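You operate a simulated robot arm through the tools that you are given. There is no shell and no other tool. Be economical: measure what you need, move in short steps, check, and stop when the job is done.

Carry out the task below with a simulated two-armed robot. There is one attempt and no reset: what you move stays moved.

Task
Pick up the blue cup with one hand, pass it to the other hand and put it on the top of the side desk. Close the drawer of the blue workbench. Open the middle grey drawer, put the white pot in the inside of the middle grey drawer, then shut the drawer. Open the top grey drawer, put the green pen from the inside of the top grey drawer on the clear end of the small goods bench, then shut the drawer. Take the white lens cap from the top of the small goods bench and put it on the top of the side desk. The order is free. Set down upright: blue cup, white pot.

Only the result counts: the job must be done as asked and must still hold three seconds after the hand-in. Knocking over, shifting, dropping, spilling or breaking anything else fails it. A push-on lid holds only when it is set on centred and level and pressed home; a screw cap is set on level and turned clockwise until tight.

Robot
Two 7-joint arms with two-finger parallel grippers on one trunk, on a base that drives. Base frame: it is fixed to the floor where the robot stands at the start and does not move with it; the origin is under the middle of the robot, x ahead of it, y to its left, z up; the surface under the hand at the start is at about z = 0.74. Lengths are in m, angles in degrees, forces in N, time in s.
The left shoulder is at the start at [0.05, 0.158, 0.983], the right one opposite. With the tool pointing down near the work surface each hand reaches from about 0.24 to 0.66 m from the robot's upright axis, wherever it stands, measured 20 degrees to its own side. Places, roughly: blue cup (7x7x11 cm) [0.7, -0.2, 0.8]; clear end of the small goods bench [-2.3, -5.8, 0.9]; drawer of the blue workbench [-1.2, -4.6, 0.7]; green pen (2x12x3 cm) [-2.3, -5.9, 0.7]; inside of the middle grey drawer [-2.3, -5.8, 0.4]; lens cap [-1.75, -5.75, 0.75]; middle grey drawer [-2.3, -5.9, 0.5]; top grey drawer [-2.3, -5.9, 0.7]; top of the side desk [1.7, -4.4, 0.7]; white pot (6x6x9 cm) [-2.1, -5.8, 0.9]. Payload 3.91 kg a hand.
The tool frame of a hand sits at the grasp point between the pads (the TCP): z along the fingers, y along the line on which they close. The tips reach 0.03 m beyond it. The gripper opens to 0.11 m. The fingers are 0.02 m wide and 0.01 m thick; the gripper's body (0.048 by 0.112 m) begins 0.055 m behind the TCP.
Orientation is that of the tool frame in the base frame, as [roll, pitch, yaw] about the fixed x, y, z axes, in that order (R = Rz(yaw) Ry(pitch) Rx(roll)). With the fingers straight down and closing along the base's y, the tool's x points along the base's -x, its y along +y and its z along -z.

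Tools
- The arms move only by the tool servo_tool. It takes "left_targets", "right_targets" or both (then of equal length, played together; a hand with none holds still); each is text: rows parted by semicolons, each of 7 numbers parted by spaces: the shift along the tool's x, y, z in units of 50 mm (1.0 is 50 mm), then the turn, a rotation vector about the tool's x, y, z in units of 5 degrees (1.0 is 5 degrees), then the closure, from 0 (fully open) to 1 (shut). In form: x y z ax ay az fingers; .... A call has 1 to 8 rows; each row shifts and turns the commanded pose from where the row before left it, along the tool's axes as they then stand. A call with a number of a shift or a turn outside -1 to 1 is refused whole. Each row takes 0.2 s and may step no farther than 0.05 m and 8.6 degrees from the row before; otherwise, or with a gripper value out of range, the whole call is refused. Where a pose cannot be reached the arm comes as near as it can. A force on the tool above 40 N (or 10 N above the force at the start of the call, whichever is more), or a blocked arm, ends the call early, and 0.2 s more pass. The fingers move at their own pace (about 0.153 m/s each) and stop on an object; they squeeze with about 28 N. The grip force told is the motor's: it shows also when the fingers shut on nothing. Time passes only in rows, and 0.2 s behind the last, so rows that do not move let the fingers close. The reply holds the time, the measured pose of the TCP, the force on the tool along the base axes, the opening and the grip force, in the units named above and with some noise, with the torque about the TCP (base axes, N m) and any sound that the robot's microphone picked up, and new pictures: "pictures" is both (left out), scene, wrist or none (wrist: the cameras of the hands that moved).
- Cameras (640 x 400 px; columns grow to the right, rows downward): "scene" is now at [0.1271, -0.0327, 1.1436]; the picture's right is [-0.37, -0.93, 0.00], its down [-0.32, 0.13, -0.94] and it looks along [0.87, -0.35, -0.35] (base axes); focal length 282 px, centre (320, 200). "left" rides on the left gripper at [0.072, -0.017, -0.103] in its tool frame; the picture's right is [0.23, 0.97, 0.00], its down [-0.76, 0.18, -0.62] and it looks along [-0.61, 0.14, 0.78] (tool axes); focal length 222 px, centre (320, 200). "right" rides on the right gripper at [0.072, 0.017, -0.103] in its tool frame; the picture's right is [-0.23, 0.97, 0.00], its down [-0.76, -0.18, -0.62] and it looks along [-0.61, -0.14, 0.78] (tool axes); focal length 222 px, centre (320, 200). There is no depth. A picture from a camera that has moved, and an enlarged one, comes with that camera's place and axes in the base frame and with its lens.
- slide_trunk(by): slides the trunk up (or, below 0, down) by that many m; the arms and the scene camera ride with it, the base frame stays. It gives what a move gives, with no picture.
- base_move(legs): drives the robot by 1 to 6 legs, each [ahead, turn to the left] in m and degrees, along the robot's own axes; the way and the turn of a leg run together, so that a leg with both is an arc; at most 1.5 m and 180 degrees a leg. The arms and the cameras ride along, it lands a little off, and it stops where it bumps. It gives what a move gives, and a new picture of the scene camera.
- pan_tilt(pan, tilt): turns the head with the scene camera to pan (to the left, within 80 degrees either way) and tilt (down, from -29 to 69), counted from straight ahead of the robot. It gives what a move gives, and a new picture of the scene camera.
- close_up(camera, box): a new picture of the part [left, top, right, bottom] of that camera's present view, enlarged. It takes no simulated time.
- hand_in(): hands the job in; it is judged then, once.

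Go step by step. Nothing tells you exact positions but the pictures and the camera data: compare them with the known pose of the tool, close in by small moves and look again before you grip or let go. The budget is 207 turns and 260 pictures, counting those below and the enlarged ones. Unless the task says otherwise, let go and move clear before handing in.

The tools are called after "Emit:" as name(argument=value, ...) on one line, values as JSON. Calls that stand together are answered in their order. servo_tool: Moves the arms, as the interface text tells. Its arguments: {"type":"object","properties":{"left_targets":{"type":"string"},"right_targets":{"type":"string"},"pictures":{"type":"string","enum":["both","scene","wrist","none"]}},"required":[]} The other tools are called the same way: slide_trunk (by) slides the trunk up or down; base_move (legs) drives the base; pan_tilt (pan, tilt) turns the head that bears the scene camera; close_up (camera, box) takes an enlarged picture of a part of a camera's view; hand_in () hands the job in.

At the start:

```text
time: 0.0
left_eef_pos: [0.4878, 0.0319, 0.9882]
left_ee_rot: [-179.9, 0.0, 179.8]
left_force: [-0.4, -0.2, 0.7]
left_torque: [-0.01, 0.01, -0.01]
left_finger_gap: 0.1099
left_finger_force: 0.1
right_eef_pos: [0.4087, -0.3809, 0.9594]
right_ee_rot: [-179.9, 0.1, 179.8]
right_force: [0.9, -0.2, 0.8]
right_torque: [-0.04, -0.02, 0.03]
right_finger_gap: 0.1102
right_finger_force: 0.0
trunk travel left (down, up): [-0.225, 0.257]
robot x, y, heading: [-0.0017, -0.0007, -0.0]
head pan, tilt: [-21.9, 20.5]
```

scene: 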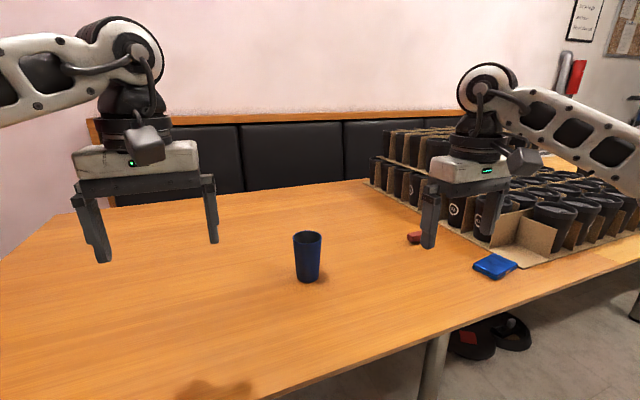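
right: 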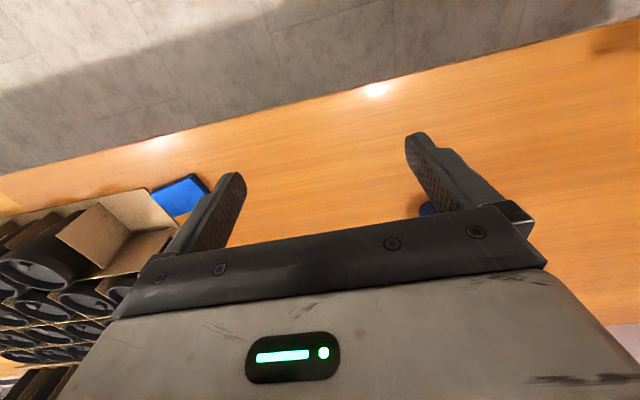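
left: 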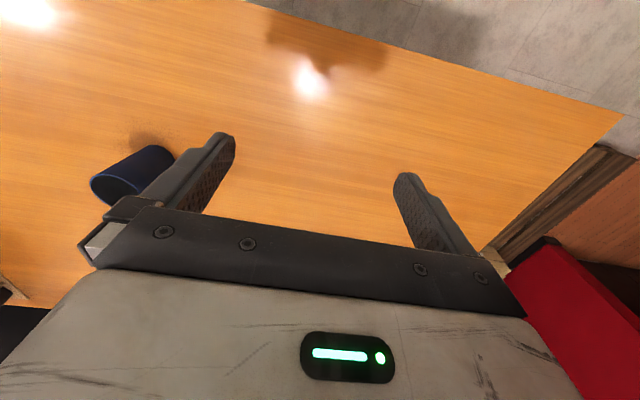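

The blue cup stands at about [0.68, -0.215], just past tool-down reach. I'll drive a little ahead and look down at it.

Emit:
base_move(legs=[[0.13, 0]])

```text
time: 1.3
left_eef_pos: [0.6169, 0.0321, 0.9889]
left_ee_rot: [180.0, 0.0, 179.9]
left_force: [0.4, -0.1, 0.3]
left_torque: [-0.01, 0.0, 0.01]
left_finger_gap: 0.1101
left_finger_force: 0.1
right_eef_pos: [0.538, -0.3816, 0.9592]
right_ee_rot: [180.0, 0.0, 179.9]
right_force: [0.5, 0.0, 0.2]
right_torque: [0.01, 0.0, -0.01]
right_finger_gap: 0.11
right_finger_force: 0.0
trunk travel left (down, up): [-0.225, 0.257]
robot x, y, heading: [0.1279, 0.0006, -0.0]
head pan, tilt: [-21.9, 20.5]
camera scene: at [0.256, -0.0326, 1.1435], right [-0.37, -0.93, 0.0], down [-0.32, 0.13, -0.94], along [0.87, -0.35, -0.35], focal length 282 px, centre (320, 200)
```

scene: 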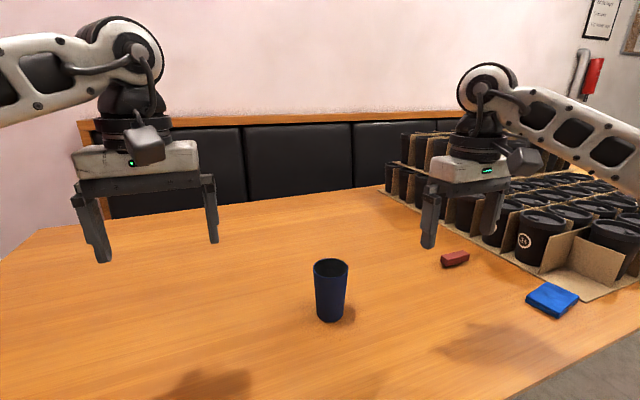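

The cup stands at about [0.656, -0.216], now well within reach. I plan to pick it with the left hand tilted in from the left and pass it to the right hand from above. First I turn both hands where they are.

Emit:
servo_tool(left_targets="0 0 0 .459 -.459 .985 0;0 0 0 .459 -.459 .985 0;0 0 0 .459 -.459 .985 0;0 0 0 .459 -.459 .985 0;0 0 0 .459 -.459 .985 0;0 0 0 .459 -.459 .985 0;0 0 0 .459 -.459 .985 0;0 0 0 .459 -.459 .985 0", right_targets="0 0 0 0 0 -1 0;0 0 0 0 0 -1 0;0 0 0 0 0 -1 0;0 0 0 0 0 -1 0;0 0 0 0 0 -1 0;0 0 0 0 0 -1 0;0 0 0 0 0 -1 0;0 0 0 0 0 -1 0", pictures="none")

Emit:
servo_tool(left_targets="0 0 0 .459 -.459 .985 0;0 0 0 .459 -.459 .985 0;0 0 0 .459 -.459 .985 0;0 0 0 .459 -.459 .985 0;0 0 0 .459 -.459 .985 0;0 0 0 .459 -.459 .985 0;0 0 0 .459 -.459 .985 0;0 0 0 .459 -.459 .985 0", right_targets="0 0 0 0 0 -1 0;0 0 0 0 0 -1 0;0 0 0 0 0 -1 0;0 0 0 0 0 -1 0;0 0 0 0 0 -1 0;0 0 0 0 0 -1 0;0 0 0 0 0 -1 0;0 0 0 0 0 -1 0", pictures="none")

Emit:
servo_tool(left_targets="0 0 0 .459 -.459 .985 0;0 0 0 0 0 0 0", right_targets="0 0 0 0 0 -1 0;0 0 0 0 0 -1 0", pictures="both")

```text
time: 3.1
left_eef_pos: [0.6159, 0.0328, 0.9893]
left_ee_rot: [-168.6, 23.0, 142.0]
left_force: [0.2, -0.3, 0.1]
left_torque: [0.01, 0.01, 0.01]
left_finger_gap: 0.1101
left_finger_force: 0.1
right_eef_pos: [0.5038, -0.3092, 0.9505]
right_ee_rot: [-179.9, 0.1, -140.2]
right_force: [-0.8, -0.6, 0.4]
right_torque: [0.0, -0.01, 0.0]
right_finger_gap: 0.1098
right_finger_force: 0.1
right hand out of reach, approached as far as the arm can: row 5, 6, 7, 8
trunk travel left (down, up): [-0.225, 0.257]
robot x, y, heading: [0.1288, 0.0009, -0.0]
head pan, tilt: [-21.9, 20.5]
```

```text
time: 4.9
left_eef_pos: [0.6143, 0.0323, 0.989]
left_ee_rot: [-168.8, 32.5, 127.3]
left_force: [-0.9, -0.5, -0.4]
left_torque: [0.03, 0.02, -0.01]
left_finger_gap: 0.1103
left_finger_force: 0.0
left hand out of reach, approached as far as the arm can: row 4, 5, 6, 7, 8
right_eef_pos: [0.4158, -0.181, 0.9398]
right_ee_rot: [-179.9, 0.0, -100.2]
right_force: [0.0, -1.0, 0.3]
right_torque: [-0.02, -0.03, 0.01]
right_finger_gap: 0.1098
right_finger_force: 0.1
right hand out of reach, approached as far as the arm can: row 1, 2, 3, 4, 5, 6, 7, 8
trunk travel left (down, up): [-0.225, 0.257]
robot x, y, heading: [0.1276, -0.0, -0.1]
head pan, tilt: [-21.9, 20.5]
```

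```text
time: 5.5
left_eef_pos: [0.6158, 0.0333, 0.9897]
left_ee_rot: [-168.7, 32.7, 127.2]
left_force: [-0.1, 0.2, -0.1]
left_torque: [-0.01, 0.03, -0.01]
left_finger_gap: 0.1098
left_finger_force: 0.0
left hand out of reach, approached as far as the arm can: row 1
right_eef_pos: [0.3906, -0.1578, 0.9382]
right_ee_rot: [-179.9, 0.0, -90.2]
right_force: [-0.7, 0.1, -0.3]
right_torque: [0.0, 0.0, -0.01]
right_finger_gap: 0.1097
right_finger_force: 0.0
right hand out of reach, approached as far as the arm can: row 1, 2
trunk travel left (down, up): [-0.225, 0.257]
robot x, y, heading: [0.1274, 0.0, 0.1]
head pan, tilt: [-21.9, 20.5]
camera scene: at [0.2558, -0.0325, 1.1436], right [-0.37, -0.93, 0.0], down [-0.32, 0.13, -0.94], along [0.87, -0.35, -0.35], focal length 282 px, centre (320, 200)
camera right: at [0.3735, -0.2304, 1.0402], right [-0.97, 0.23, 0.0], down [0.18, 0.76, 0.62], along [0.14, 0.61, -0.78], focal length 222 px, centre (320, 200)
camera left: at [0.5479, 0.1277, 1.0381], right [0.71, 0.65, -0.28], down [0.44, -0.08, 0.9], along [0.56, -0.76, -0.34], focal length 222 px, centre (320, 200)
```

scene: 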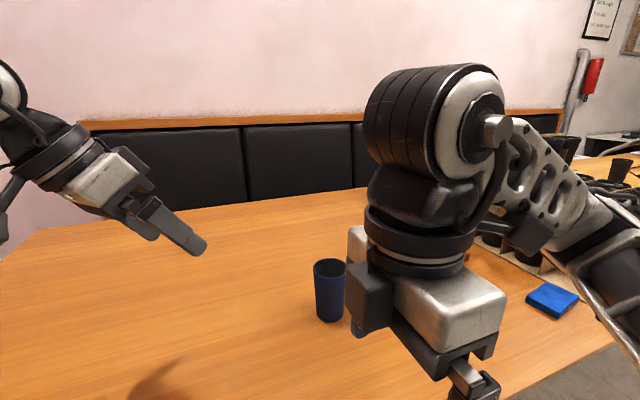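
right: 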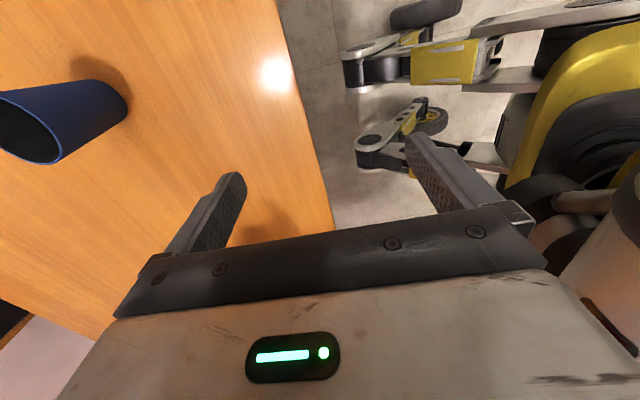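
left: 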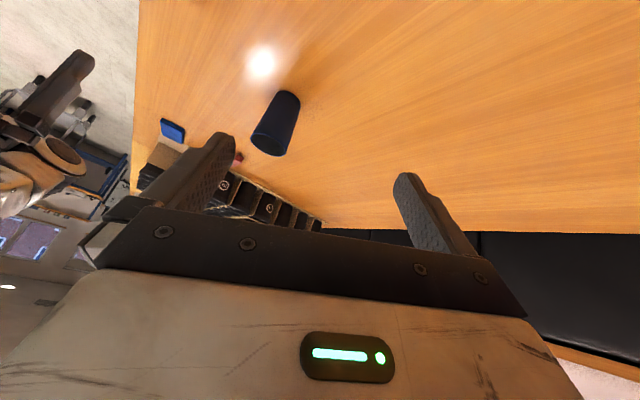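

The right wrist is limited in that turning direction, and the left is too. I'll turn both the other way: the left to point right with its camera on top and tilted 20° down, and the right back to plain tool-down.

Emit:
servo_tool(left_targets="0 0 0 .307 .174 -.999 0;0 0 0 .307 .174 -.999 0;0 0 0 .307 .174 -.999 0;0 0 0 .307 .174 -.999 0;0 0 0 .307 .174 -.999 0;0 0 0 .307 .174 -.999 0;0 0 0 .307 .174 -.999 0;0 0 0 .307 .174 -.999 0", right_targets="0 0 0 0 0 1 0;0 0 0 0 0 1 0;0 0 0 0 0 1 0;0 0 0 0 0 1 0;0 0 0 0 0 1 0;0 0 0 0 0 1 0;0 0 0 0 0 1 0;0 0 0 0 0 1 0", pictures="none")

Emit:
servo_tool(left_targets="0 0 0 .307 .174 -.999 0;0 0 0 .307 .174 -.999 0;0 0 0 .307 .174 -.999 0;0 0 0 .307 .174 -.999 0;0 0 0 .307 .174 -.999 0;0 0 0 .307 .174 -.999 0;0 0 0 .307 .174 -.999 0;0 0 0 .307 .174 -.999 0", right_targets="0 0 0 0 0 1 0;0 0 0 0 0 1 0;0 0 0 0 0 1 0;0 0 0 0 0 1 0;0 0 0 0 0 1 0;0 0 0 0 0 1 0;0 0 0 0 0 1 0;0 0 0 0 0 1 0", pictures="none")

Emit:
servo_tool(left_targets="0 0 0 .307 .174 -.999 0;0 0 0 .307 .174 -.999 0;0 0 0 .307 .174 -.999 0;0 0 0 .307 .174 -.999 0;0 0 0 .307 .174 -.999 0;0 0 0 .307 .174 -.999 0;0 0 0 .307 .174 -.999 0;0 0 0 .307 .174 -.999 0", right_targets="0 0 0 0 0 1 0;0 0 0 0 0 1 0;0 0 0 0 0 0 0;0 0 0 0 0 0 0;0 0 0 0 0 0 0;0 0 0 0 0 0 0;0 0 0 0 0 0 0;0 0 0 0 0 0 0", pictures="none")

Emit:
servo_tool(left_targets="0 0 0 .307 .174 -.999 0;0 0 0 .307 .174 -.999 0;0 0 0 .307 .174 -.999 0;0 0 0 .307 .174 -.999 0;0 0 0 .307 .174 -.999 0", pictures="both")

```text
time: 7.3
left_eef_pos: [0.6155, 0.0322, 0.9884]
left_ee_rot: [-142.6, 8.9, 163.0]
left_force: [0.7, 0.3, -0.7]
left_torque: [0.01, 0.0, 0.02]
left_finger_gap: 0.1099
left_finger_force: 0.1
right_eef_pos: [0.3901, -0.1583, 0.9367]
right_ee_rot: [-179.9, 0.2, -130.3]
right_force: [-0.2, -0.6, 1.6]
right_torque: [-0.01, 0.0, 0.03]
right_finger_gap: 0.1102
right_finger_force: 0.0
trunk travel left (down, up): [-0.225, 0.257]
robot x, y, heading: [0.1308, -0.0017, -0.1]
head pan, tilt: [-21.9, 20.5]
```

```text
time: 9.1
left_eef_pos: [0.6156, 0.033, 0.9894]
left_ee_rot: [-133.2, -23.5, -172.2]
left_force: [0.5, -0.1, 0.3]
left_torque: [0.0, 0.0, 0.01]
left_finger_gap: 0.1098
left_finger_force: 0.1
right_eef_pos: [0.3899, -0.158, 0.9374]
right_ee_rot: [-179.9, 0.1, -170.2]
right_force: [-0.3, 0.2, -0.4]
right_torque: [0.03, 0.03, 0.02]
right_finger_gap: 0.1098
right_finger_force: 0.0
trunk travel left (down, up): [-0.225, 0.257]
robot x, y, heading: [0.1278, -0.0005, -0.1]
head pan, tilt: [-21.9, 20.5]
```

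```text
time: 10.9
left_eef_pos: [0.6155, 0.0322, 0.9881]
left_ee_rot: [-142.3, -56.5, -139.9]
left_force: [0.3, -0.1, 0.0]
left_torque: [0.03, -0.01, 0.03]
left_finger_gap: 0.1101
left_finger_force: 0.0
right_eef_pos: [0.3908, -0.1579, 0.9372]
right_ee_rot: [-180.0, 0.1, 179.9]
right_force: [-0.3, 0.4, 0.1]
right_torque: [0.0, 0.0, 0.0]
right_finger_gap: 0.1101
right_finger_force: 0.1
trunk travel left (down, up): [-0.225, 0.257]
robot x, y, heading: [0.1289, -0.0001, 0.2]
head pan, tilt: [-21.9, 20.5]
```

```text
time: 12.1
left_eef_pos: [0.6156, 0.0326, 0.9902]
left_ee_rot: [179.3, -69.7, -89.2]
left_force: [0.1, 0.2, 0.5]
left_torque: [-0.02, 0.0, 0.03]
left_finger_gap: 0.1098
left_finger_force: 0.0
right_eef_pos: [0.3913, -0.1577, 0.9376]
right_ee_rot: [-180.0, 0.1, 179.8]
right_force: [0.6, 0.3, -0.2]
right_torque: [0.02, 0.02, 0.0]
right_finger_gap: 0.1101
right_finger_force: 0.0
trunk travel left (down, up): [-0.225, 0.257]
robot x, y, heading: [0.1271, 0.0016, 0.2]
head pan, tilt: [-21.9, 20.5]
camera scene: at [0.2558, -0.0326, 1.1436], right [-0.37, -0.93, 0.0], down [-0.32, 0.13, -0.94], along [0.87, -0.35, -0.35], focal length 282 px, centre (320, 200)
camera left: at [0.6333, 0.1037, 1.0924], right [-0.97, -0.08, 0.22], down [-0.18, 0.85, -0.5], along [-0.14, -0.53, -0.84], focal length 222 px, centre (320, 200)
```

scene: 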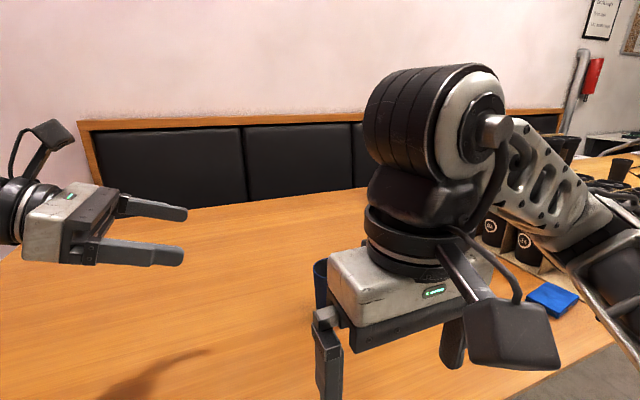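
left: 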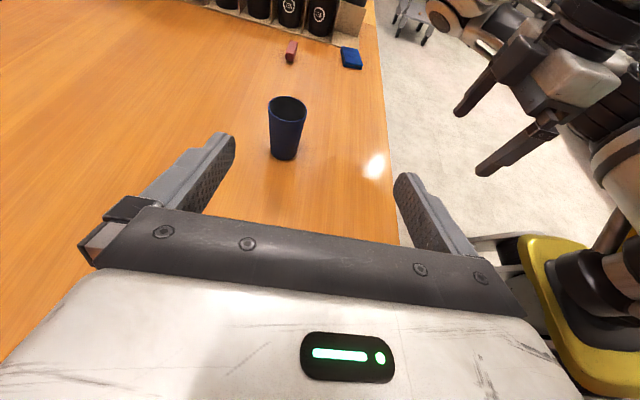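

The left pose works, and the two views agree on the cup at [0.657, -0.22]. I'll move to a pre-grasp 12 cm back along the approach line.

Emit:
servo_tool(left_targets="-.454 -.164 .672 0 0 0 0;-.454 -.164 .672 0 0 0 0;-.454 -.164 .672 0 0 0 0;-.454 -.164 .672 0 0 0 0;-.454 -.164 .672 0 0 0 0", right_targets="0 -.5 0 0 0 0 0;0 -.5 0 0 0 0 0;0 -.5 0 0 0 0 0;0 -.5 0 0 0 0 0;0 0 0 0 0 0 0", pictures="both")

```text
time: 13.3
left_eef_pos: [0.656, -0.0863, 0.8242]
left_ee_rot: [179.5, -69.8, -89.4]
left_force: [0.5, -0.7, 1.0]
left_torque: [0.01, 0.03, -0.04]
left_finger_gap: 0.1099
left_finger_force: 0.1
right_eef_pos: [0.3908, -0.2583, 0.937]
right_ee_rot: [-180.0, 0.1, 179.8]
right_force: [-0.2, 0.1, 0.6]
right_torque: [0.03, -0.03, 0.0]
right_finger_gap: 0.1102
right_finger_force: 0.1
trunk travel left (down, up): [-0.225, 0.257]
robot x, y, heading: [0.1317, 0.0001, -0.1]
head pan, tilt: [-21.9, 20.5]
camera scene: at [0.2557, -0.0327, 1.1436], right [-0.37, -0.93, 0.0], down [-0.32, 0.13, -0.94], along [0.87, -0.35, -0.35], focal length 282 px, centre (320, 200)
camera right: at [0.3188, -0.2409, 1.0398], right [0.23, 0.97, 0.0], down [0.76, -0.18, 0.62], along [0.61, -0.14, -0.78], focal length 222 px, centre (320, 200)
camera left: at [0.6744, -0.0137, 0.9276], right [-0.97, -0.08, 0.22], down [-0.18, 0.85, -0.5], along [-0.14, -0.52, -0.84], focal length 222 px, centre (320, 200)
```

scene: 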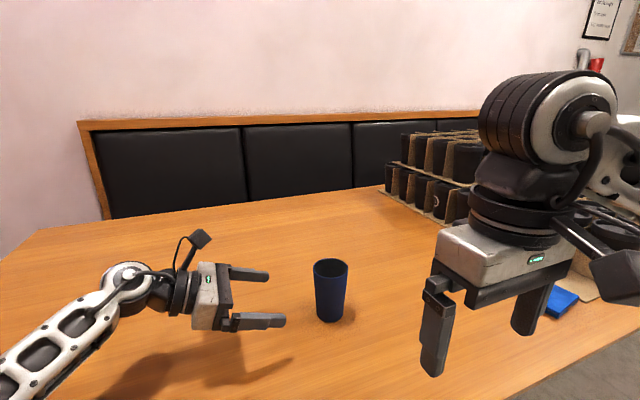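
right: 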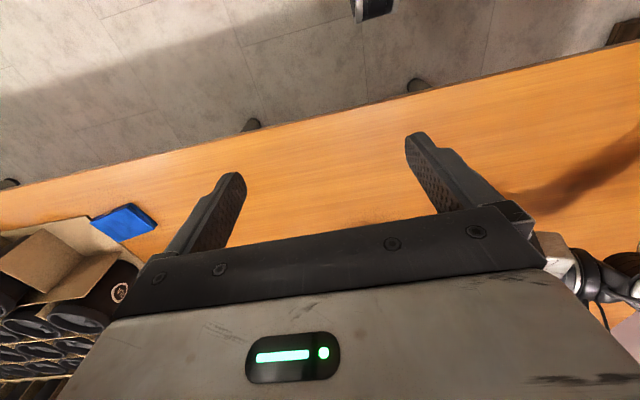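
left: 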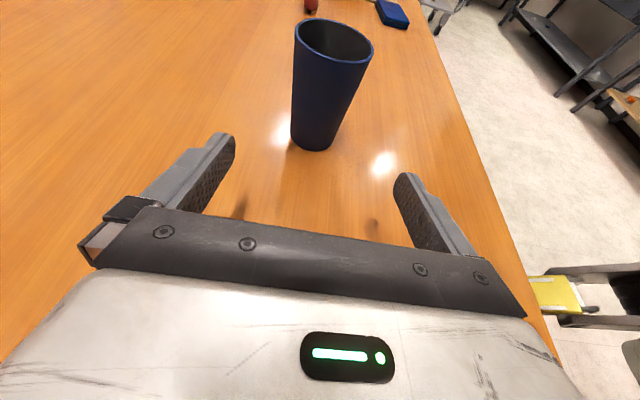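

Alignment is good, with the cup centre at about x = 0.659. I advance 12 cm and close.

Emit:
servo_tool(left_targets="0 -.05 .8 0 0 0 0;0 0 .8 0 0 0 0;0 0 .8 0 0 0 0;0 0 0 0 0 0 1;0 0 0 0 0 0 1;0 0 0 0 0 0 1", pictures="both")

```text
time: 14.7
left_eef_pos: [0.6584, -0.1978, 0.7845]
left_ee_rot: [179.6, -69.7, -89.4]
left_force: [1.4, -1.0, 0.2]
left_torque: [0.01, -0.04, 0.0]
left_finger_gap: 0.0574
left_finger_force: 10.4
right_eef_pos: [0.392, -0.2577, 0.9373]
right_ee_rot: [179.9, 0.0, 179.9]
right_force: [-0.6, -0.2, -0.4]
right_torque: [0.02, -0.01, 0.01]
right_finger_gap: 0.1099
right_finger_force: 0.1
trunk travel left (down, up): [-0.225, 0.257]
robot x, y, heading: [0.127, -0.0023, 0.2]
head pan, tilt: [-21.9, 20.5]
camera scene: at [0.2558, -0.0326, 1.1436], right [-0.37, -0.93, 0.0], down [-0.32, 0.13, -0.94], along [0.87, -0.35, -0.35], focal length 282 px, centre (320, 200)
camera left: at [0.6773, -0.1255, 0.8874], right [-0.97, -0.08, 0.22], down [-0.18, 0.85, -0.5], along [-0.14, -0.52, -0.84], focal length 222 px, centre (320, 200)
```

scene: 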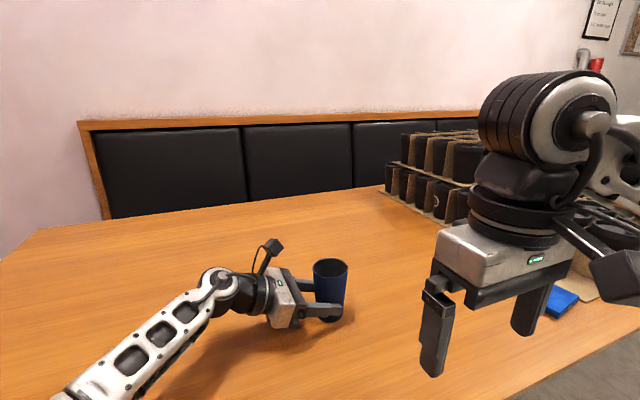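
left: 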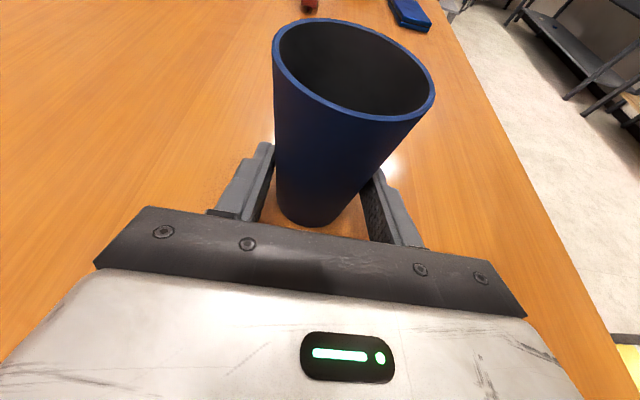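

The cup is gripped. I lift it 10 cm.

Emit:
servo_tool(left_targets="0 0 0 0 0 0 1;.376 0 -.137 0 0 0 1;.376 0 -.137 0 0 0 1;.376 0 -.137 0 0 0 1;.376 0 -.137 0 0 0 1;.376 0 -.137 0 0 0 1;0 0 0 0 0 0 1", pictures="both")

```text
time: 16.3
left_eef_pos: [0.6595, -0.2, 0.883]
left_ee_rot: [179.4, -69.7, -89.4]
left_force: [0.6, 0.3, -1.6]
left_torque: [0.04, 0.04, -0.01]
left_finger_gap: 0.0576
left_finger_force: 10.0
right_eef_pos: [0.3916, -0.2584, 0.9379]
right_ee_rot: [179.9, 0.1, 179.9]
right_force: [0.3, -0.3, 0.4]
right_torque: [0.02, 0.03, 0.01]
right_finger_gap: 0.11
right_finger_force: 0.1
trunk travel left (down, up): [-0.225, 0.257]
robot x, y, heading: [0.1294, 0.0006, 0.1]
head pan, tilt: [-21.9, 20.5]
camera scene: at [0.2559, -0.0326, 1.1436], right [-0.37, -0.93, 0.0], down [-0.32, 0.13, -0.94], along [0.87, -0.35, -0.35], focal length 282 px, centre (320, 200)
camera left: at [0.6776, -0.128, 0.987], right [-0.97, -0.08, 0.22], down [-0.18, 0.85, -0.5], along [-0.14, -0.52, -0.84], focal length 222 px, centre (320, 200)
```

scene: 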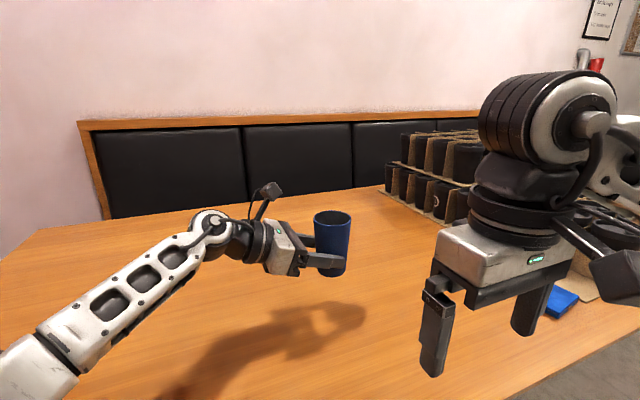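
left: 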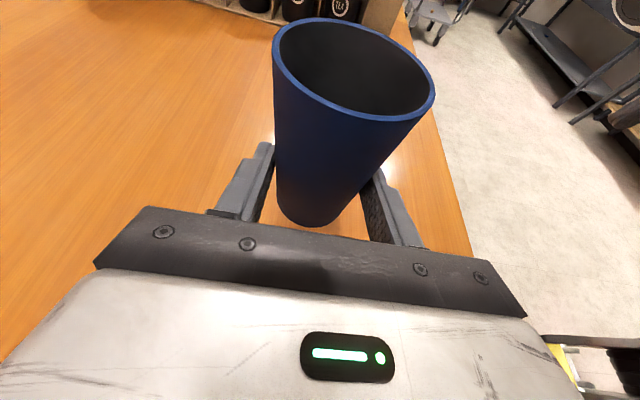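

The cup is held upright, with the rim at about z = 0.945 and its axis at [0.659, -0.222]. I raise the right hand and bring it over the cup with the fingers partly open.

Emit:
servo_tool(right_targets="0 0 -.82 0 0 0 .18;0 0 -.82 0 0 0 .18;0 0 -.82 0 0 0 .18;0 0 -.82 0 0 0 .18", pictures="none")

Emit:
servo_tool(right_targets="-.89 .12 0 0 0 0 .18;-.89 .12 0 0 0 0 .18;-.89 .12 0 0 0 0 .18;-.89 .12 0 0 0 0 .18;-.89 .12 0 0 0 0 .18;-.89 .12 0 0 0 0 .18;0 0 0 0 0 0 .18", pictures="both")

```text
time: 17.3
left_eef_pos: [0.6593, -0.1995, 0.8827]
left_ee_rot: [179.5, -69.8, -89.5]
left_force: [0.3, 0.1, -1.4]
left_torque: [0.01, -0.02, -0.01]
left_finger_gap: 0.0577
left_finger_force: 10.1
right_eef_pos: [0.3902, -0.258, 1.0981]
right_ee_rot: [179.8, 0.2, 179.8]
right_force: [0.2, 0.2, 0.7]
right_torque: [-0.01, 0.01, 0.01]
right_finger_gap: 0.0901
right_finger_force: 0.1
trunk travel left (down, up): [-0.225, 0.257]
robot x, y, heading: [0.1307, -0.0007, -0.2]
head pan, tilt: [-21.9, 20.5]
```

```text
time: 18.9
left_eef_pos: [0.6594, -0.199, 0.8835]
left_ee_rot: [179.4, -69.7, -89.4]
left_force: [0.7, 1.1, -1.5]
left_torque: [0.02, -0.01, 0.01]
left_finger_gap: 0.0577
left_finger_force: 10.0
right_eef_pos: [0.6598, -0.2222, 1.1028]
right_ee_rot: [-179.9, -0.1, 180.0]
right_force: [-0.2, 0.5, 0.9]
right_torque: [-0.02, 0.0, 0.02]
right_finger_gap: 0.0902
right_finger_force: 0.0
trunk travel left (down, up): [-0.225, 0.257]
robot x, y, heading: [0.127, 0.0025, -0.0]
head pan, tilt: [-21.9, 20.5]
camera scene: at [0.2559, -0.0326, 1.1435], right [-0.37, -0.93, 0.0], down [-0.32, 0.13, -0.94], along [0.87, -0.35, -0.35], focal length 282 px, centre (320, 200)
camera right: at [0.5877, -0.2047, 1.2052], right [0.23, 0.97, 0.0], down [0.76, -0.18, 0.62], along [0.61, -0.14, -0.78], focal length 222 px, centre (320, 200)
```

scene: 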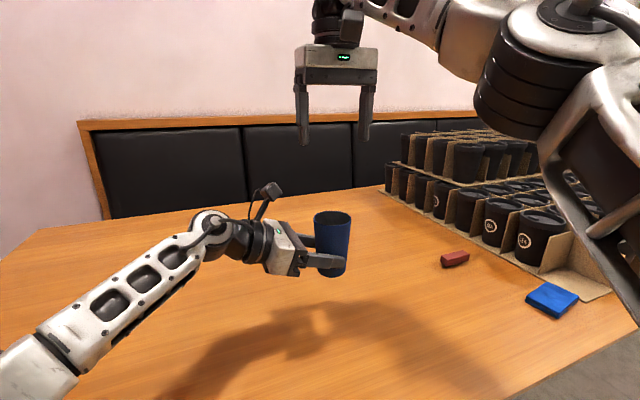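
right: 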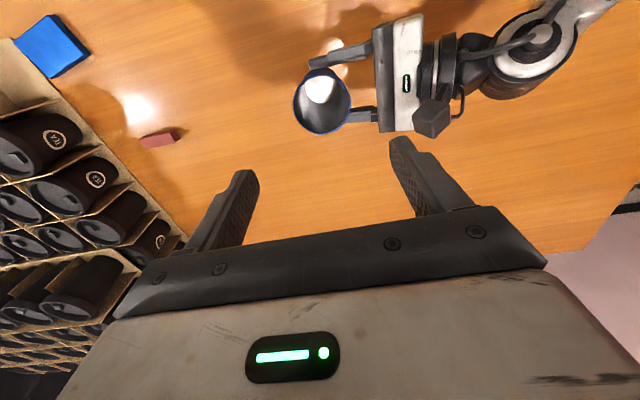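

The right hand is centred over the cup, and the left camera block clears by about 2.5 cm. I descend and look before gripping.

Emit:
servo_tool(right_targets=".05 .05 .75 0 0 0 .18;0 0 .75 0 0 0 .18;0 0 .75 0 0 0 .18;0 0 .75 0 0 0 .18;0 0 .75 0 0 0 .18;0 0 0 0 0 0 .18", pictures="both")

```text
time: 20.3
left_eef_pos: [0.6595, -0.2006, 0.8844]
left_ee_rot: [179.4, -69.8, -89.4]
left_force: [-0.2, 0.6, -2.0]
left_torque: [0.03, 0.04, 0.07]
left_finger_gap: 0.0575
left_finger_force: 9.8
right_eef_pos: [0.6563, -0.2224, 0.9141]
right_ee_rot: [179.9, 0.1, 179.8]
right_force: [-0.1, 0.0, 1.0]
right_torque: [0.02, 0.01, -0.05]
right_finger_gap: 0.0902
right_finger_force: 0.0
trunk travel left (down, up): [-0.225, 0.257]
robot x, y, heading: [0.128, 0.002, -0.2]
head pan, tilt: [-21.9, 20.5]
camera scene: at [0.2559, -0.0327, 1.1436], right [-0.37, -0.93, 0.0], down [-0.32, 0.13, -0.94], along [0.87, -0.35, -0.35], focal length 282 px, centre (320, 200)
camera right: at [0.5839, -0.2045, 1.017], right [0.23, 0.97, 0.0], down [0.76, -0.18, 0.62], along [0.61, -0.14, -0.78], focal length 222 px, centre (320, 200)
```

scene: 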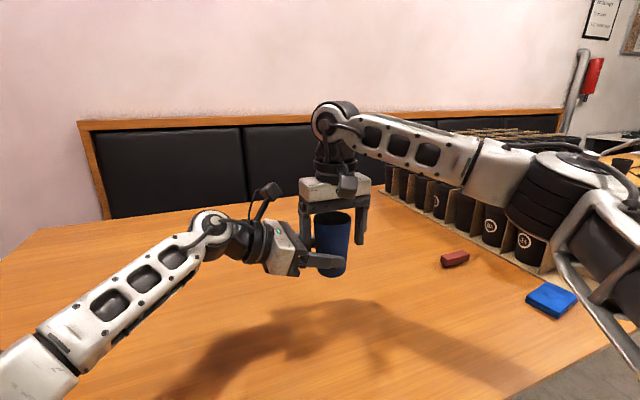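
right: 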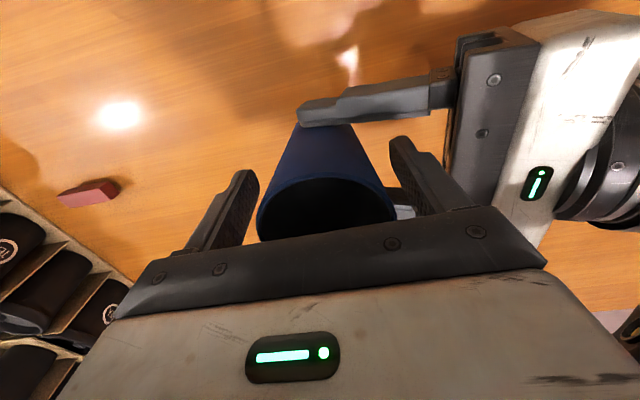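

The right fingers straddle the cup, centred. I close the right hand.

Emit:
servo_tool(right_targets="0 0 0 0 0 0 1;0 0 0 0 0 0 1;0 0 0 0 0 0 1;0 0 0 0 0 0 1", pictures="none")

```text
time: 21.3
left_eef_pos: [0.6598, -0.2, 0.8838]
left_ee_rot: [179.5, -69.8, -89.3]
left_force: [1.5, -3.7, -3.0]
left_torque: [0.13, 0.08, 0.02]
left_finger_gap: 0.0574
left_finger_force: 9.8
right_eef_pos: [0.6562, -0.2212, 0.9136]
right_ee_rot: [179.9, 0.1, 179.9]
right_force: [-2.7, 3.3, 0.5]
right_torque: [0.02, 0.0, 0.03]
right_finger_gap: 0.0653
right_finger_force: 9.9
trunk travel left (down, up): [-0.225, 0.257]
robot x, y, heading: [0.1278, 0.0007, 0.2]
head pan, tilt: [-21.9, 20.5]
```

Both hands hold it. I open the left and back it away along its own axis.

Emit:
servo_tool(left_targets="0 0 0 0 0 0 0;0 0 0 0 0 0 0;0 0 -.6 0 0 0 0;0 0 -.8 0 0 0 0;0 0 -.8 0 0 0 0;0 0 -.8 0 0 0 0;0 0 -.8 0 0 0 0", pictures="scene")

```text
time: 22.9
left_eef_pos: [0.6597, -0.022, 0.9487]
left_ee_rot: [179.4, -69.8, -89.4]
left_force: [-0.6, -0.7, -0.1]
left_torque: [0.0, 0.03, -0.01]
left_finger_gap: 0.1102
left_finger_force: 0.0
right_eef_pos: [0.656, -0.222, 0.9135]
right_ee_rot: [179.9, 0.1, 180.0]
right_force: [-0.4, -0.2, 1.3]
right_torque: [0.02, -0.01, -0.02]
right_finger_gap: 0.0649
right_finger_force: 9.6
trunk travel left (down, up): [-0.225, 0.257]
robot x, y, heading: [0.1279, -0.001, -0.0]
head pan, tilt: [-21.9, 20.5]
camera scene: at [0.2558, -0.0326, 1.1436], right [-0.37, -0.93, 0.0], down [-0.32, 0.13, -0.94], along [0.87, -0.35, -0.35], focal length 282 px, centre (320, 200)
```

scene: 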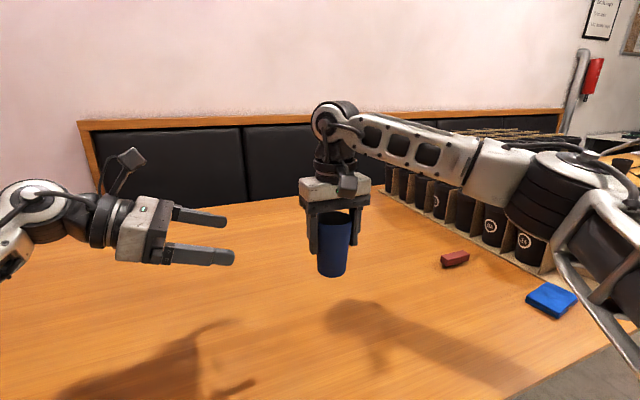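

Handover done. I raise the cup and draw both hands in toward the robot before driving.

Emit:
servo_tool(right_targets="0 0 -.8 0 0 0 1;0 0 -.8 0 0 0 1;0 0 -.8 0 0 0 1;0 0 -.8 0 0 0 1;.8 -.2 0 0 0 0 1;.8 -.2 0 0 0 0 1;.8 -.2 0 0 0 0 1;.8 -.2 0 0 0 0 1", left_targets="0 0 -.5 0 0 0 0;0 0 -.5 0 0 0 0;0 0 -.5 0 0 0 0;0 0 -.5 0 0 0 0;0 .6 -.5 0 0 0 0;0 .6 0 0 0 0 0;0 .6 0 0 0 0 0;0 .6 0 0 0 0 0", pictures="none")

Emit:
pan_tilt(pan=-78, tilt=15)

```text
time: 24.7
left_eef_pos: [0.5385, 0.0988, 0.9916]
left_ee_rot: [179.7, -69.9, -89.6]
left_force: [-0.8, -0.2, 0.0]
left_torque: [0.0, -0.02, -0.03]
left_finger_gap: 0.11
left_finger_force: 0.0
right_eef_pos: [0.4931, -0.2626, 1.0735]
right_ee_rot: [179.8, 0.1, 179.8]
right_force: [0.0, -0.2, -0.6]
right_torque: [0.02, 0.02, -0.01]
right_finger_gap: 0.0651
right_finger_force: 9.9
trunk travel left (down, up): [-0.225, 0.257]
robot x, y, heading: [0.1297, -0.0006, -0.2]
head pan, tilt: [-21.9, 20.5]
```

```text
time: 25.9
left_eef_pos: [0.5393, 0.0985, 0.992]
left_ee_rot: [179.4, -69.8, -89.5]
left_force: [-0.3, 0.2, 0.4]
left_torque: [0.01, 0.01, 0.03]
left_finger_gap: 0.1101
left_finger_force: 0.1
right_eef_pos: [0.4936, -0.2604, 1.0733]
right_ee_rot: [179.9, 0.2, 179.8]
right_force: [-0.4, -0.1, -1.5]
right_torque: [-0.02, 0.02, 0.02]
right_finger_gap: 0.0651
right_finger_force: 9.9
trunk travel left (down, up): [-0.225, 0.257]
robot x, y, heading: [0.1276, -0.0001, 0.1]
head pan, tilt: [-78.0, 15.0]
camera scene: at [0.1891, -0.0893, 1.1524], right [-0.98, -0.21, 0.0], down [-0.05, 0.25, -0.97], along [0.2, -0.94, -0.26], focal length 282 px, centre (320, 200)
```

scene: 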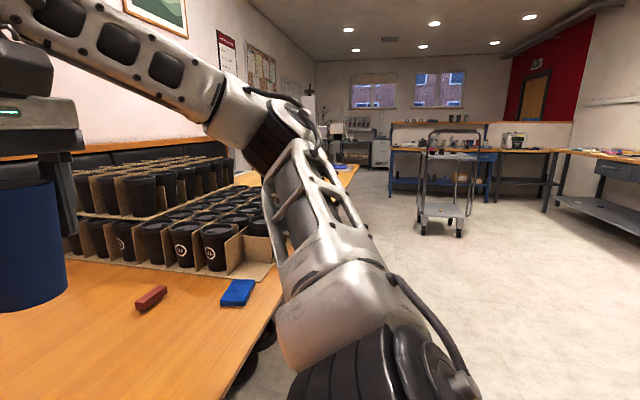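

The room opens toward -y, with benches and a trolley. I back off the table and turn right to survey.

Emit:
base_move(legs=[[-0.35, 0], [0, -90]])

Emit:
pan_tilt(pan=0, tilt=12)

```text
time: 32.0
left_eef_pos: [-0.1167, -0.4081, 0.9913]
left_ee_rot: [179.4, -69.8, -177.9]
left_force: [0.2, 0.0, -0.4]
left_torque: [-0.02, -0.01, -0.01]
left_finger_gap: 0.1099
left_finger_force: 0.1
right_eef_pos: [-0.4781, -0.3724, 1.0728]
right_ee_rot: [-180.0, 0.1, 91.3]
right_force: [-0.8, 0.1, -1.4]
right_torque: [0.02, 0.03, 0.0]
right_finger_gap: 0.0648
right_finger_force: 9.6
trunk travel left (down, up): [-0.225, 0.257]
robot x, y, heading: [-0.226, -0.0035, -88.5]
head pan, tilt: [-78.0, 15.0]
camera scene: at [-0.3143, -0.0601, 1.1524], right [-0.23, 0.97, 0.0], down [0.25, 0.06, -0.97], along [-0.94, -0.22, -0.26], focal length 282 px, centre (320, 200)
```

scene: 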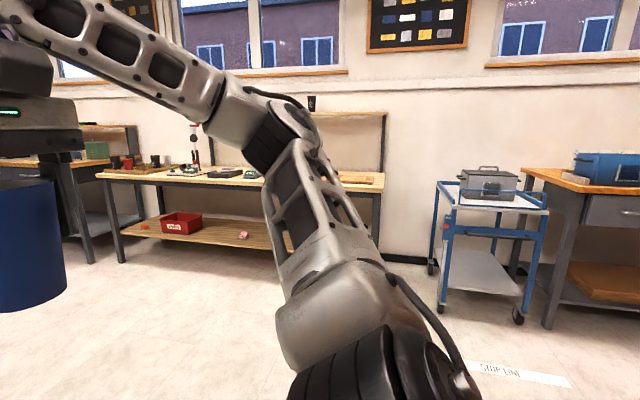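

```text
time: 33.5
left_eef_pos: [-0.1172, -0.4085, 0.9908]
left_ee_rot: [179.4, -69.8, -177.8]
left_force: [-0.5, -0.6, 0.4]
left_torque: [-0.01, 0.01, -0.03]
left_finger_gap: 0.11
left_finger_force: 0.1
right_eef_pos: [-0.4773, -0.3714, 1.073]
right_ee_rot: [-180.0, 0.1, 91.3]
right_force: [0.6, -0.1, -2.4]
right_torque: [-0.03, -0.03, 0.01]
right_finger_gap: 0.0649
right_finger_force: 10.1
trunk travel left (down, up): [-0.225, 0.257]
robot x, y, heading: [-0.2232, -0.0012, -88.6]
head pan, tilt: [0.0, 12.0]
camera scene: at [-0.2212, -0.1316, 1.1573], right [-1.0, -0.02, 0.0], down [-0.01, 0.21, -0.98], along [0.02, -0.98, -0.21], focal length 282 px, centre (320, 200)
```

scene: 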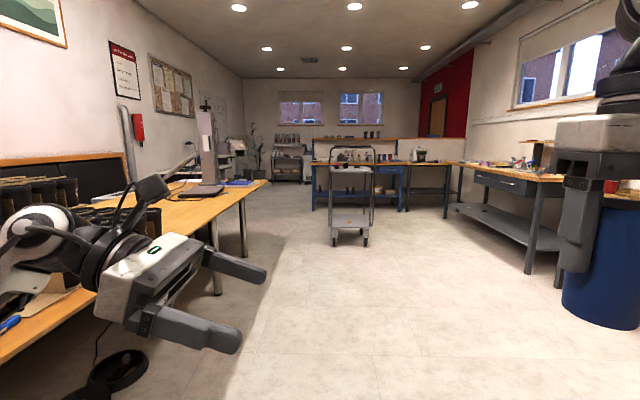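

Facing the room, I see the trolley at about (-0.5, -3.3) and the table corner near (0.3, -2.9). I drive ahead some and look again.

Emit:
base_move(legs=[[1.2, 0]])

Emit:
pan_tilt(pan=20, tilt=20)

```text
time: 39.6
left_eef_pos: [-0.0904, -1.6169, 0.9913]
left_ee_rot: [179.4, -69.8, -178.2]
left_force: [0.5, -0.1, -0.3]
left_torque: [0.03, 0.01, -0.01]
left_finger_gap: 0.11
left_finger_force: 0.0
right_eef_pos: [-0.45, -1.5781, 1.0732]
right_ee_rot: [180.0, 0.0, 91.0]
right_force: [-0.3, 0.5, -1.1]
right_torque: [0.03, 0.0, 0.01]
right_finger_gap: 0.0649
right_finger_force: 10.7
trunk travel left (down, up): [-0.225, 0.257]
robot x, y, heading: [-0.1956, -1.2067, -88.8]
head pan, tilt: [0.0, 12.0]
camera scene: at [-0.1937, -1.3388, 1.1573], right [-1.0, -0.02, 0.0], down [0.0, 0.21, -0.98], along [0.02, -0.98, -0.21], focal length 282 px, centre (320, 200)
```

scene: 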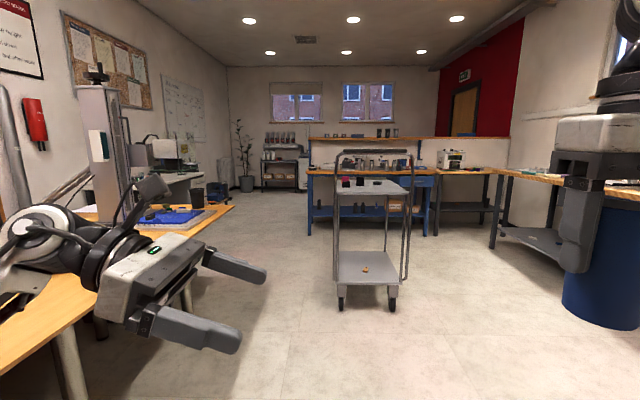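

```text
time: 40.5
left_eef_pos: [-0.0918, -1.6153, 0.9914]
left_ee_rot: [179.5, -69.8, -178.2]
left_force: [-1.1, 0.6, -0.4]
left_torque: [0.02, -0.01, 0.01]
left_finger_gap: 0.1098
left_finger_force: 0.0
right_eef_pos: [-0.4507, -1.5779, 1.073]
right_ee_rot: [179.9, 0.2, 91.0]
right_force: [0.2, 1.1, -1.6]
right_torque: [0.02, 0.02, -0.01]
right_finger_gap: 0.0651
right_finger_force: 10.0
trunk travel left (down, up): [-0.225, 0.257]
robot x, y, heading: [-0.1987, -1.2104, -88.5]
head pan, tilt: [20.0, 20.0]
camera scene: at [-0.162, -1.3324, 1.1443], right [-0.93, -0.36, 0.0], down [-0.12, 0.32, -0.94], along [0.34, -0.88, -0.34], focal length 282 px, centre (320, 200)
```

scene: 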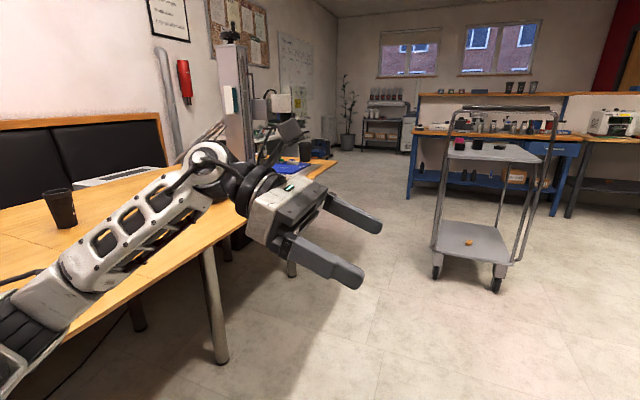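

The trolley spans x -0.3 to -0.67, and the gap to the table corner is about 0.7 m. I look more closely at the far right benches and at the side desk.

Emit:
pan_tilt(pan=-15, tilt=10)

Emit:
close_up(camera="scene", box=[220, 100, 480, 262])

```text
time: 41.5
left_eef_pos: [-0.0907, -1.6162, 0.991]
left_ee_rot: [179.5, -69.8, -178.2]
left_force: [0.4, 0.4, 0.7]
left_torque: [-0.04, -0.02, 0.01]
left_finger_gap: 0.1101
left_finger_force: 0.0
right_eef_pos: [-0.451, -1.5776, 1.0722]
right_ee_rot: [180.0, 0.1, 91.0]
right_force: [0.2, 0.2, -1.4]
right_torque: [0.0, 0.0, 0.02]
right_finger_gap: 0.0651
right_finger_force: 9.6
trunk travel left (down, up): [-0.225, 0.257]
robot x, y, heading: [-0.1973, -1.2071, -88.8]
head pan, tilt: [-15.0, 10.0]
camera scene: at [-0.2177, -1.3359, 1.1606], right [-0.97, 0.24, 0.0], down [0.04, 0.17, -0.98], along [-0.23, -0.96, -0.17], focal length 282 px, centre (320, 200)
```

scene: 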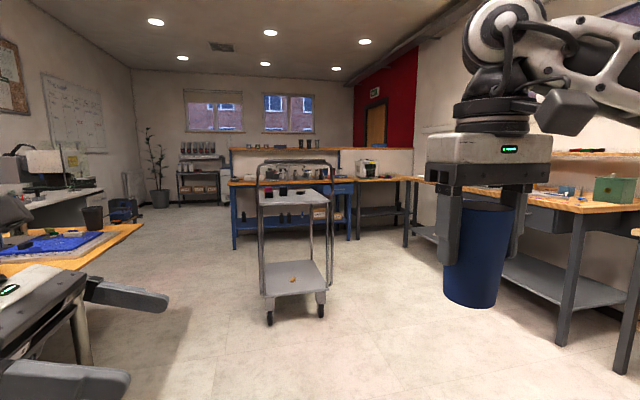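

```text
2.46 times, centred on (350, 181) of scene
camera zoom: at [-0.2177, -1.3359, 1.1606], right [-0.97, 0.24, 0.0], down [0.04, 0.17, -0.98], along [-0.23, -0.96, -0.17], focal length 694 px, centre (246, 247)
```

zoom: 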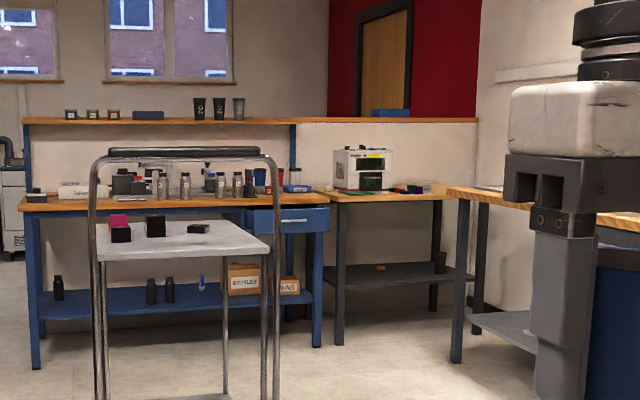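

The grey drawers must be behind the partition, and the side desk is the pale desk on the left beyond the table. I raise the trunk to clear table items and weave between the table corner and the trolley. The table legs are inset, so the base may pass slightly under the top.

Emit:
slide_trunk(by=0.2)

Emit:
base_move(legs=[[0, 14], [1.25, 0], [0, -15]])

Emit:
pan_tilt(pan=-10, tilt=45)

```text
time: 43.6
left_eef_pos: [-0.0908, -1.6156, 1.1908]
left_ee_rot: [179.4, -69.8, -178.3]
left_force: [0.1, -0.3, 0.0]
left_torque: [0.0, -0.01, 0.0]
left_finger_gap: 0.1098
left_finger_force: 0.1
right_eef_pos: [-0.4521, -1.5781, 1.2731]
right_ee_rot: [-179.9, 0.1, 91.0]
right_force: [0.9, 0.2, -1.7]
right_torque: [-0.04, 0.0, 0.03]
right_finger_gap: 0.0648
right_finger_force: 9.6
trunk travel left (down, up): [-0.425, 0.057]
robot x, y, heading: [-0.196, -1.2103, -89.0]
head pan, tilt: [-15.0, 10.0]
```

```text
time: 51.5
left_eef_pos: [0.3316, -2.8111, 1.2141]
left_ee_rot: [-169.9, -70.1, -177.2]
left_force: [-0.4, 0.5, 0.1]
left_torque: [0.02, 0.0, 0.02]
left_finger_gap: 0.11
left_finger_force: 0.0
right_eef_pos: [-0.0484, -2.8249, 1.2743]
right_ee_rot: [-179.9, 0.4, 99.5]
right_force: [0.3, 0.1, -1.5]
right_torque: [-0.01, -0.02, 0.04]
right_finger_gap: 0.065
right_finger_force: 10.4
trunk travel left (down, up): [-0.425, 0.057]
robot x, y, heading: [0.1503, -2.4228, -79.6]
head pan, tilt: [-15.0, 10.0]
stopped in leg 3: the robot was blocked; the commanded pose is now the measured one
camera scene: at [0.1513, -2.5499, 1.3608], right [-1.0, 0.08, 0.0], down [0.01, 0.17, -0.99], along [-0.08, -0.98, -0.17], focal length 282 px, centre (320, 200)
```

scene: 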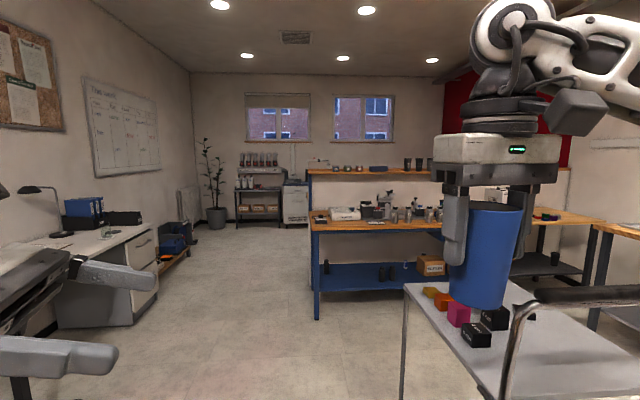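

```text
time: 52.5
left_eef_pos: [0.3318, -2.8104, 1.2142]
left_ee_rot: [-170.1, -70.2, -177.1]
left_force: [0.5, -0.4, -0.4]
left_torque: [0.0, 0.02, 0.0]
left_finger_gap: 0.1099
left_finger_force: 0.0
right_eef_pos: [-0.0466, -2.8246, 1.2762]
right_ee_rot: [-179.9, 0.4, 99.4]
right_force: [-0.3, 0.2, -1.9]
right_torque: [0.02, -0.03, 0.0]
right_finger_gap: 0.0651
right_finger_force: 9.5
trunk travel left (down, up): [-0.425, 0.057]
robot x, y, heading: [0.1515, -2.4299, -79.5]
head pan, tilt: [-10.0, 45.0]
camera scene: at [0.1593, -2.5385, 1.3066], right [-1.0, 0.0, 0.0], down [0.0, 0.7, -0.71], along [0.0, -0.71, -0.7], focal length 282 px, centre (320, 200)
```

scene: 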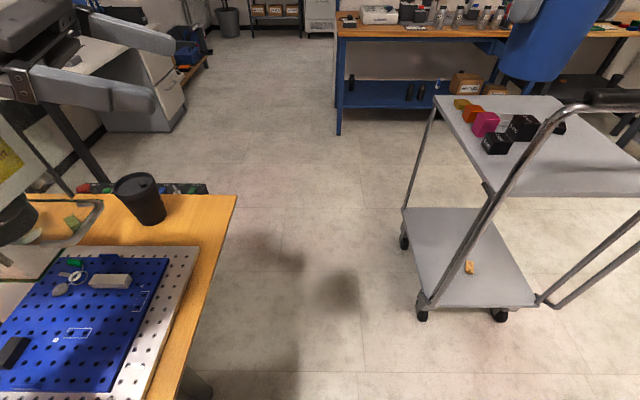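

The turn was blocked: the left arm touched something on its side. I look left.

Emit:
pan_tilt(pan=60, tilt=25)

Emit:
pan_tilt(pan=79, tilt=40)

```text
time: 53.9
left_eef_pos: [0.3319, -2.8109, 1.2148]
left_ee_rot: [-170.2, -70.0, -177.1]
left_force: [-0.2, -0.5, -0.9]
left_torque: [-0.01, -0.03, 0.0]
left_finger_gap: 0.1101
left_finger_force: 0.1
right_eef_pos: [-0.0469, -2.8245, 1.2753]
right_ee_rot: [-179.9, 0.4, 99.4]
right_force: [0.2, 0.1, -2.4]
right_torque: [0.01, 0.0, -0.04]
right_finger_gap: 0.0648
right_finger_force: 10.0
trunk travel left (down, up): [-0.425, 0.057]
robot x, y, heading: [0.1507, -2.4256, -79.8]
head pan, tilt: [60.0, 25.0]
camera scene: at [0.2457, -2.4883, 1.3366], right [-0.34, -0.94, 0.01], down [-0.4, 0.14, -0.91], along [0.85, -0.31, -0.42], focal length 282 px, centre (320, 200)
```

scene: 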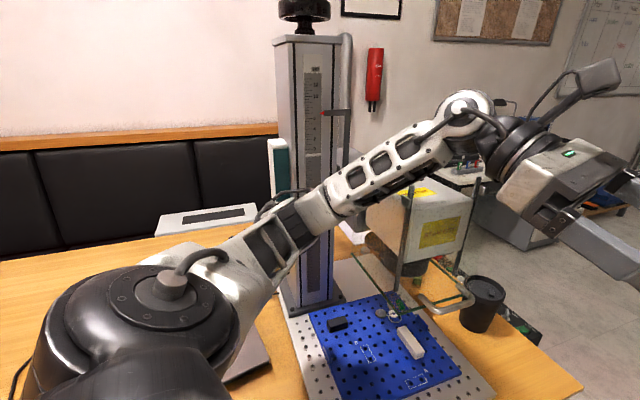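

```text
time: 54.7
left_eef_pos: [0.3321, -2.8106, 1.2155]
left_ee_rot: [-170.1, -70.1, -177.1]
left_force: [-0.3, -0.3, -0.4]
left_torque: [-0.04, -0.03, -0.01]
left_finger_gap: 0.11
left_finger_force: 0.1
right_eef_pos: [-0.0473, -2.824, 1.2758]
right_ee_rot: [-179.8, 0.5, 99.4]
right_force: [0.2, 0.6, -2.0]
right_torque: [-0.02, 0.0, -0.01]
right_finger_gap: 0.0649
right_finger_force: 10.1
trunk travel left (down, up): [-0.425, 0.057]
robot x, y, heading: [0.1461, -2.428, -80.0]
head pan, tilt: [79.0, 40.0]
camera scene: at [0.244, -2.4585, 1.3132], right [-0.01, -1.0, 0.01], down [-0.64, 0.0, -0.77], along [0.77, -0.02, -0.64], focal length 282 px, centre (320, 200)
```

scene: 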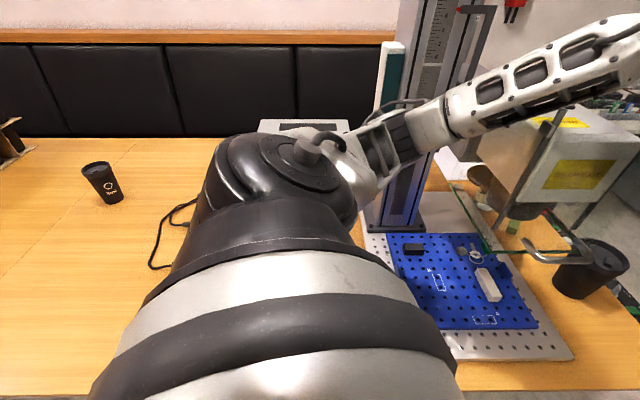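

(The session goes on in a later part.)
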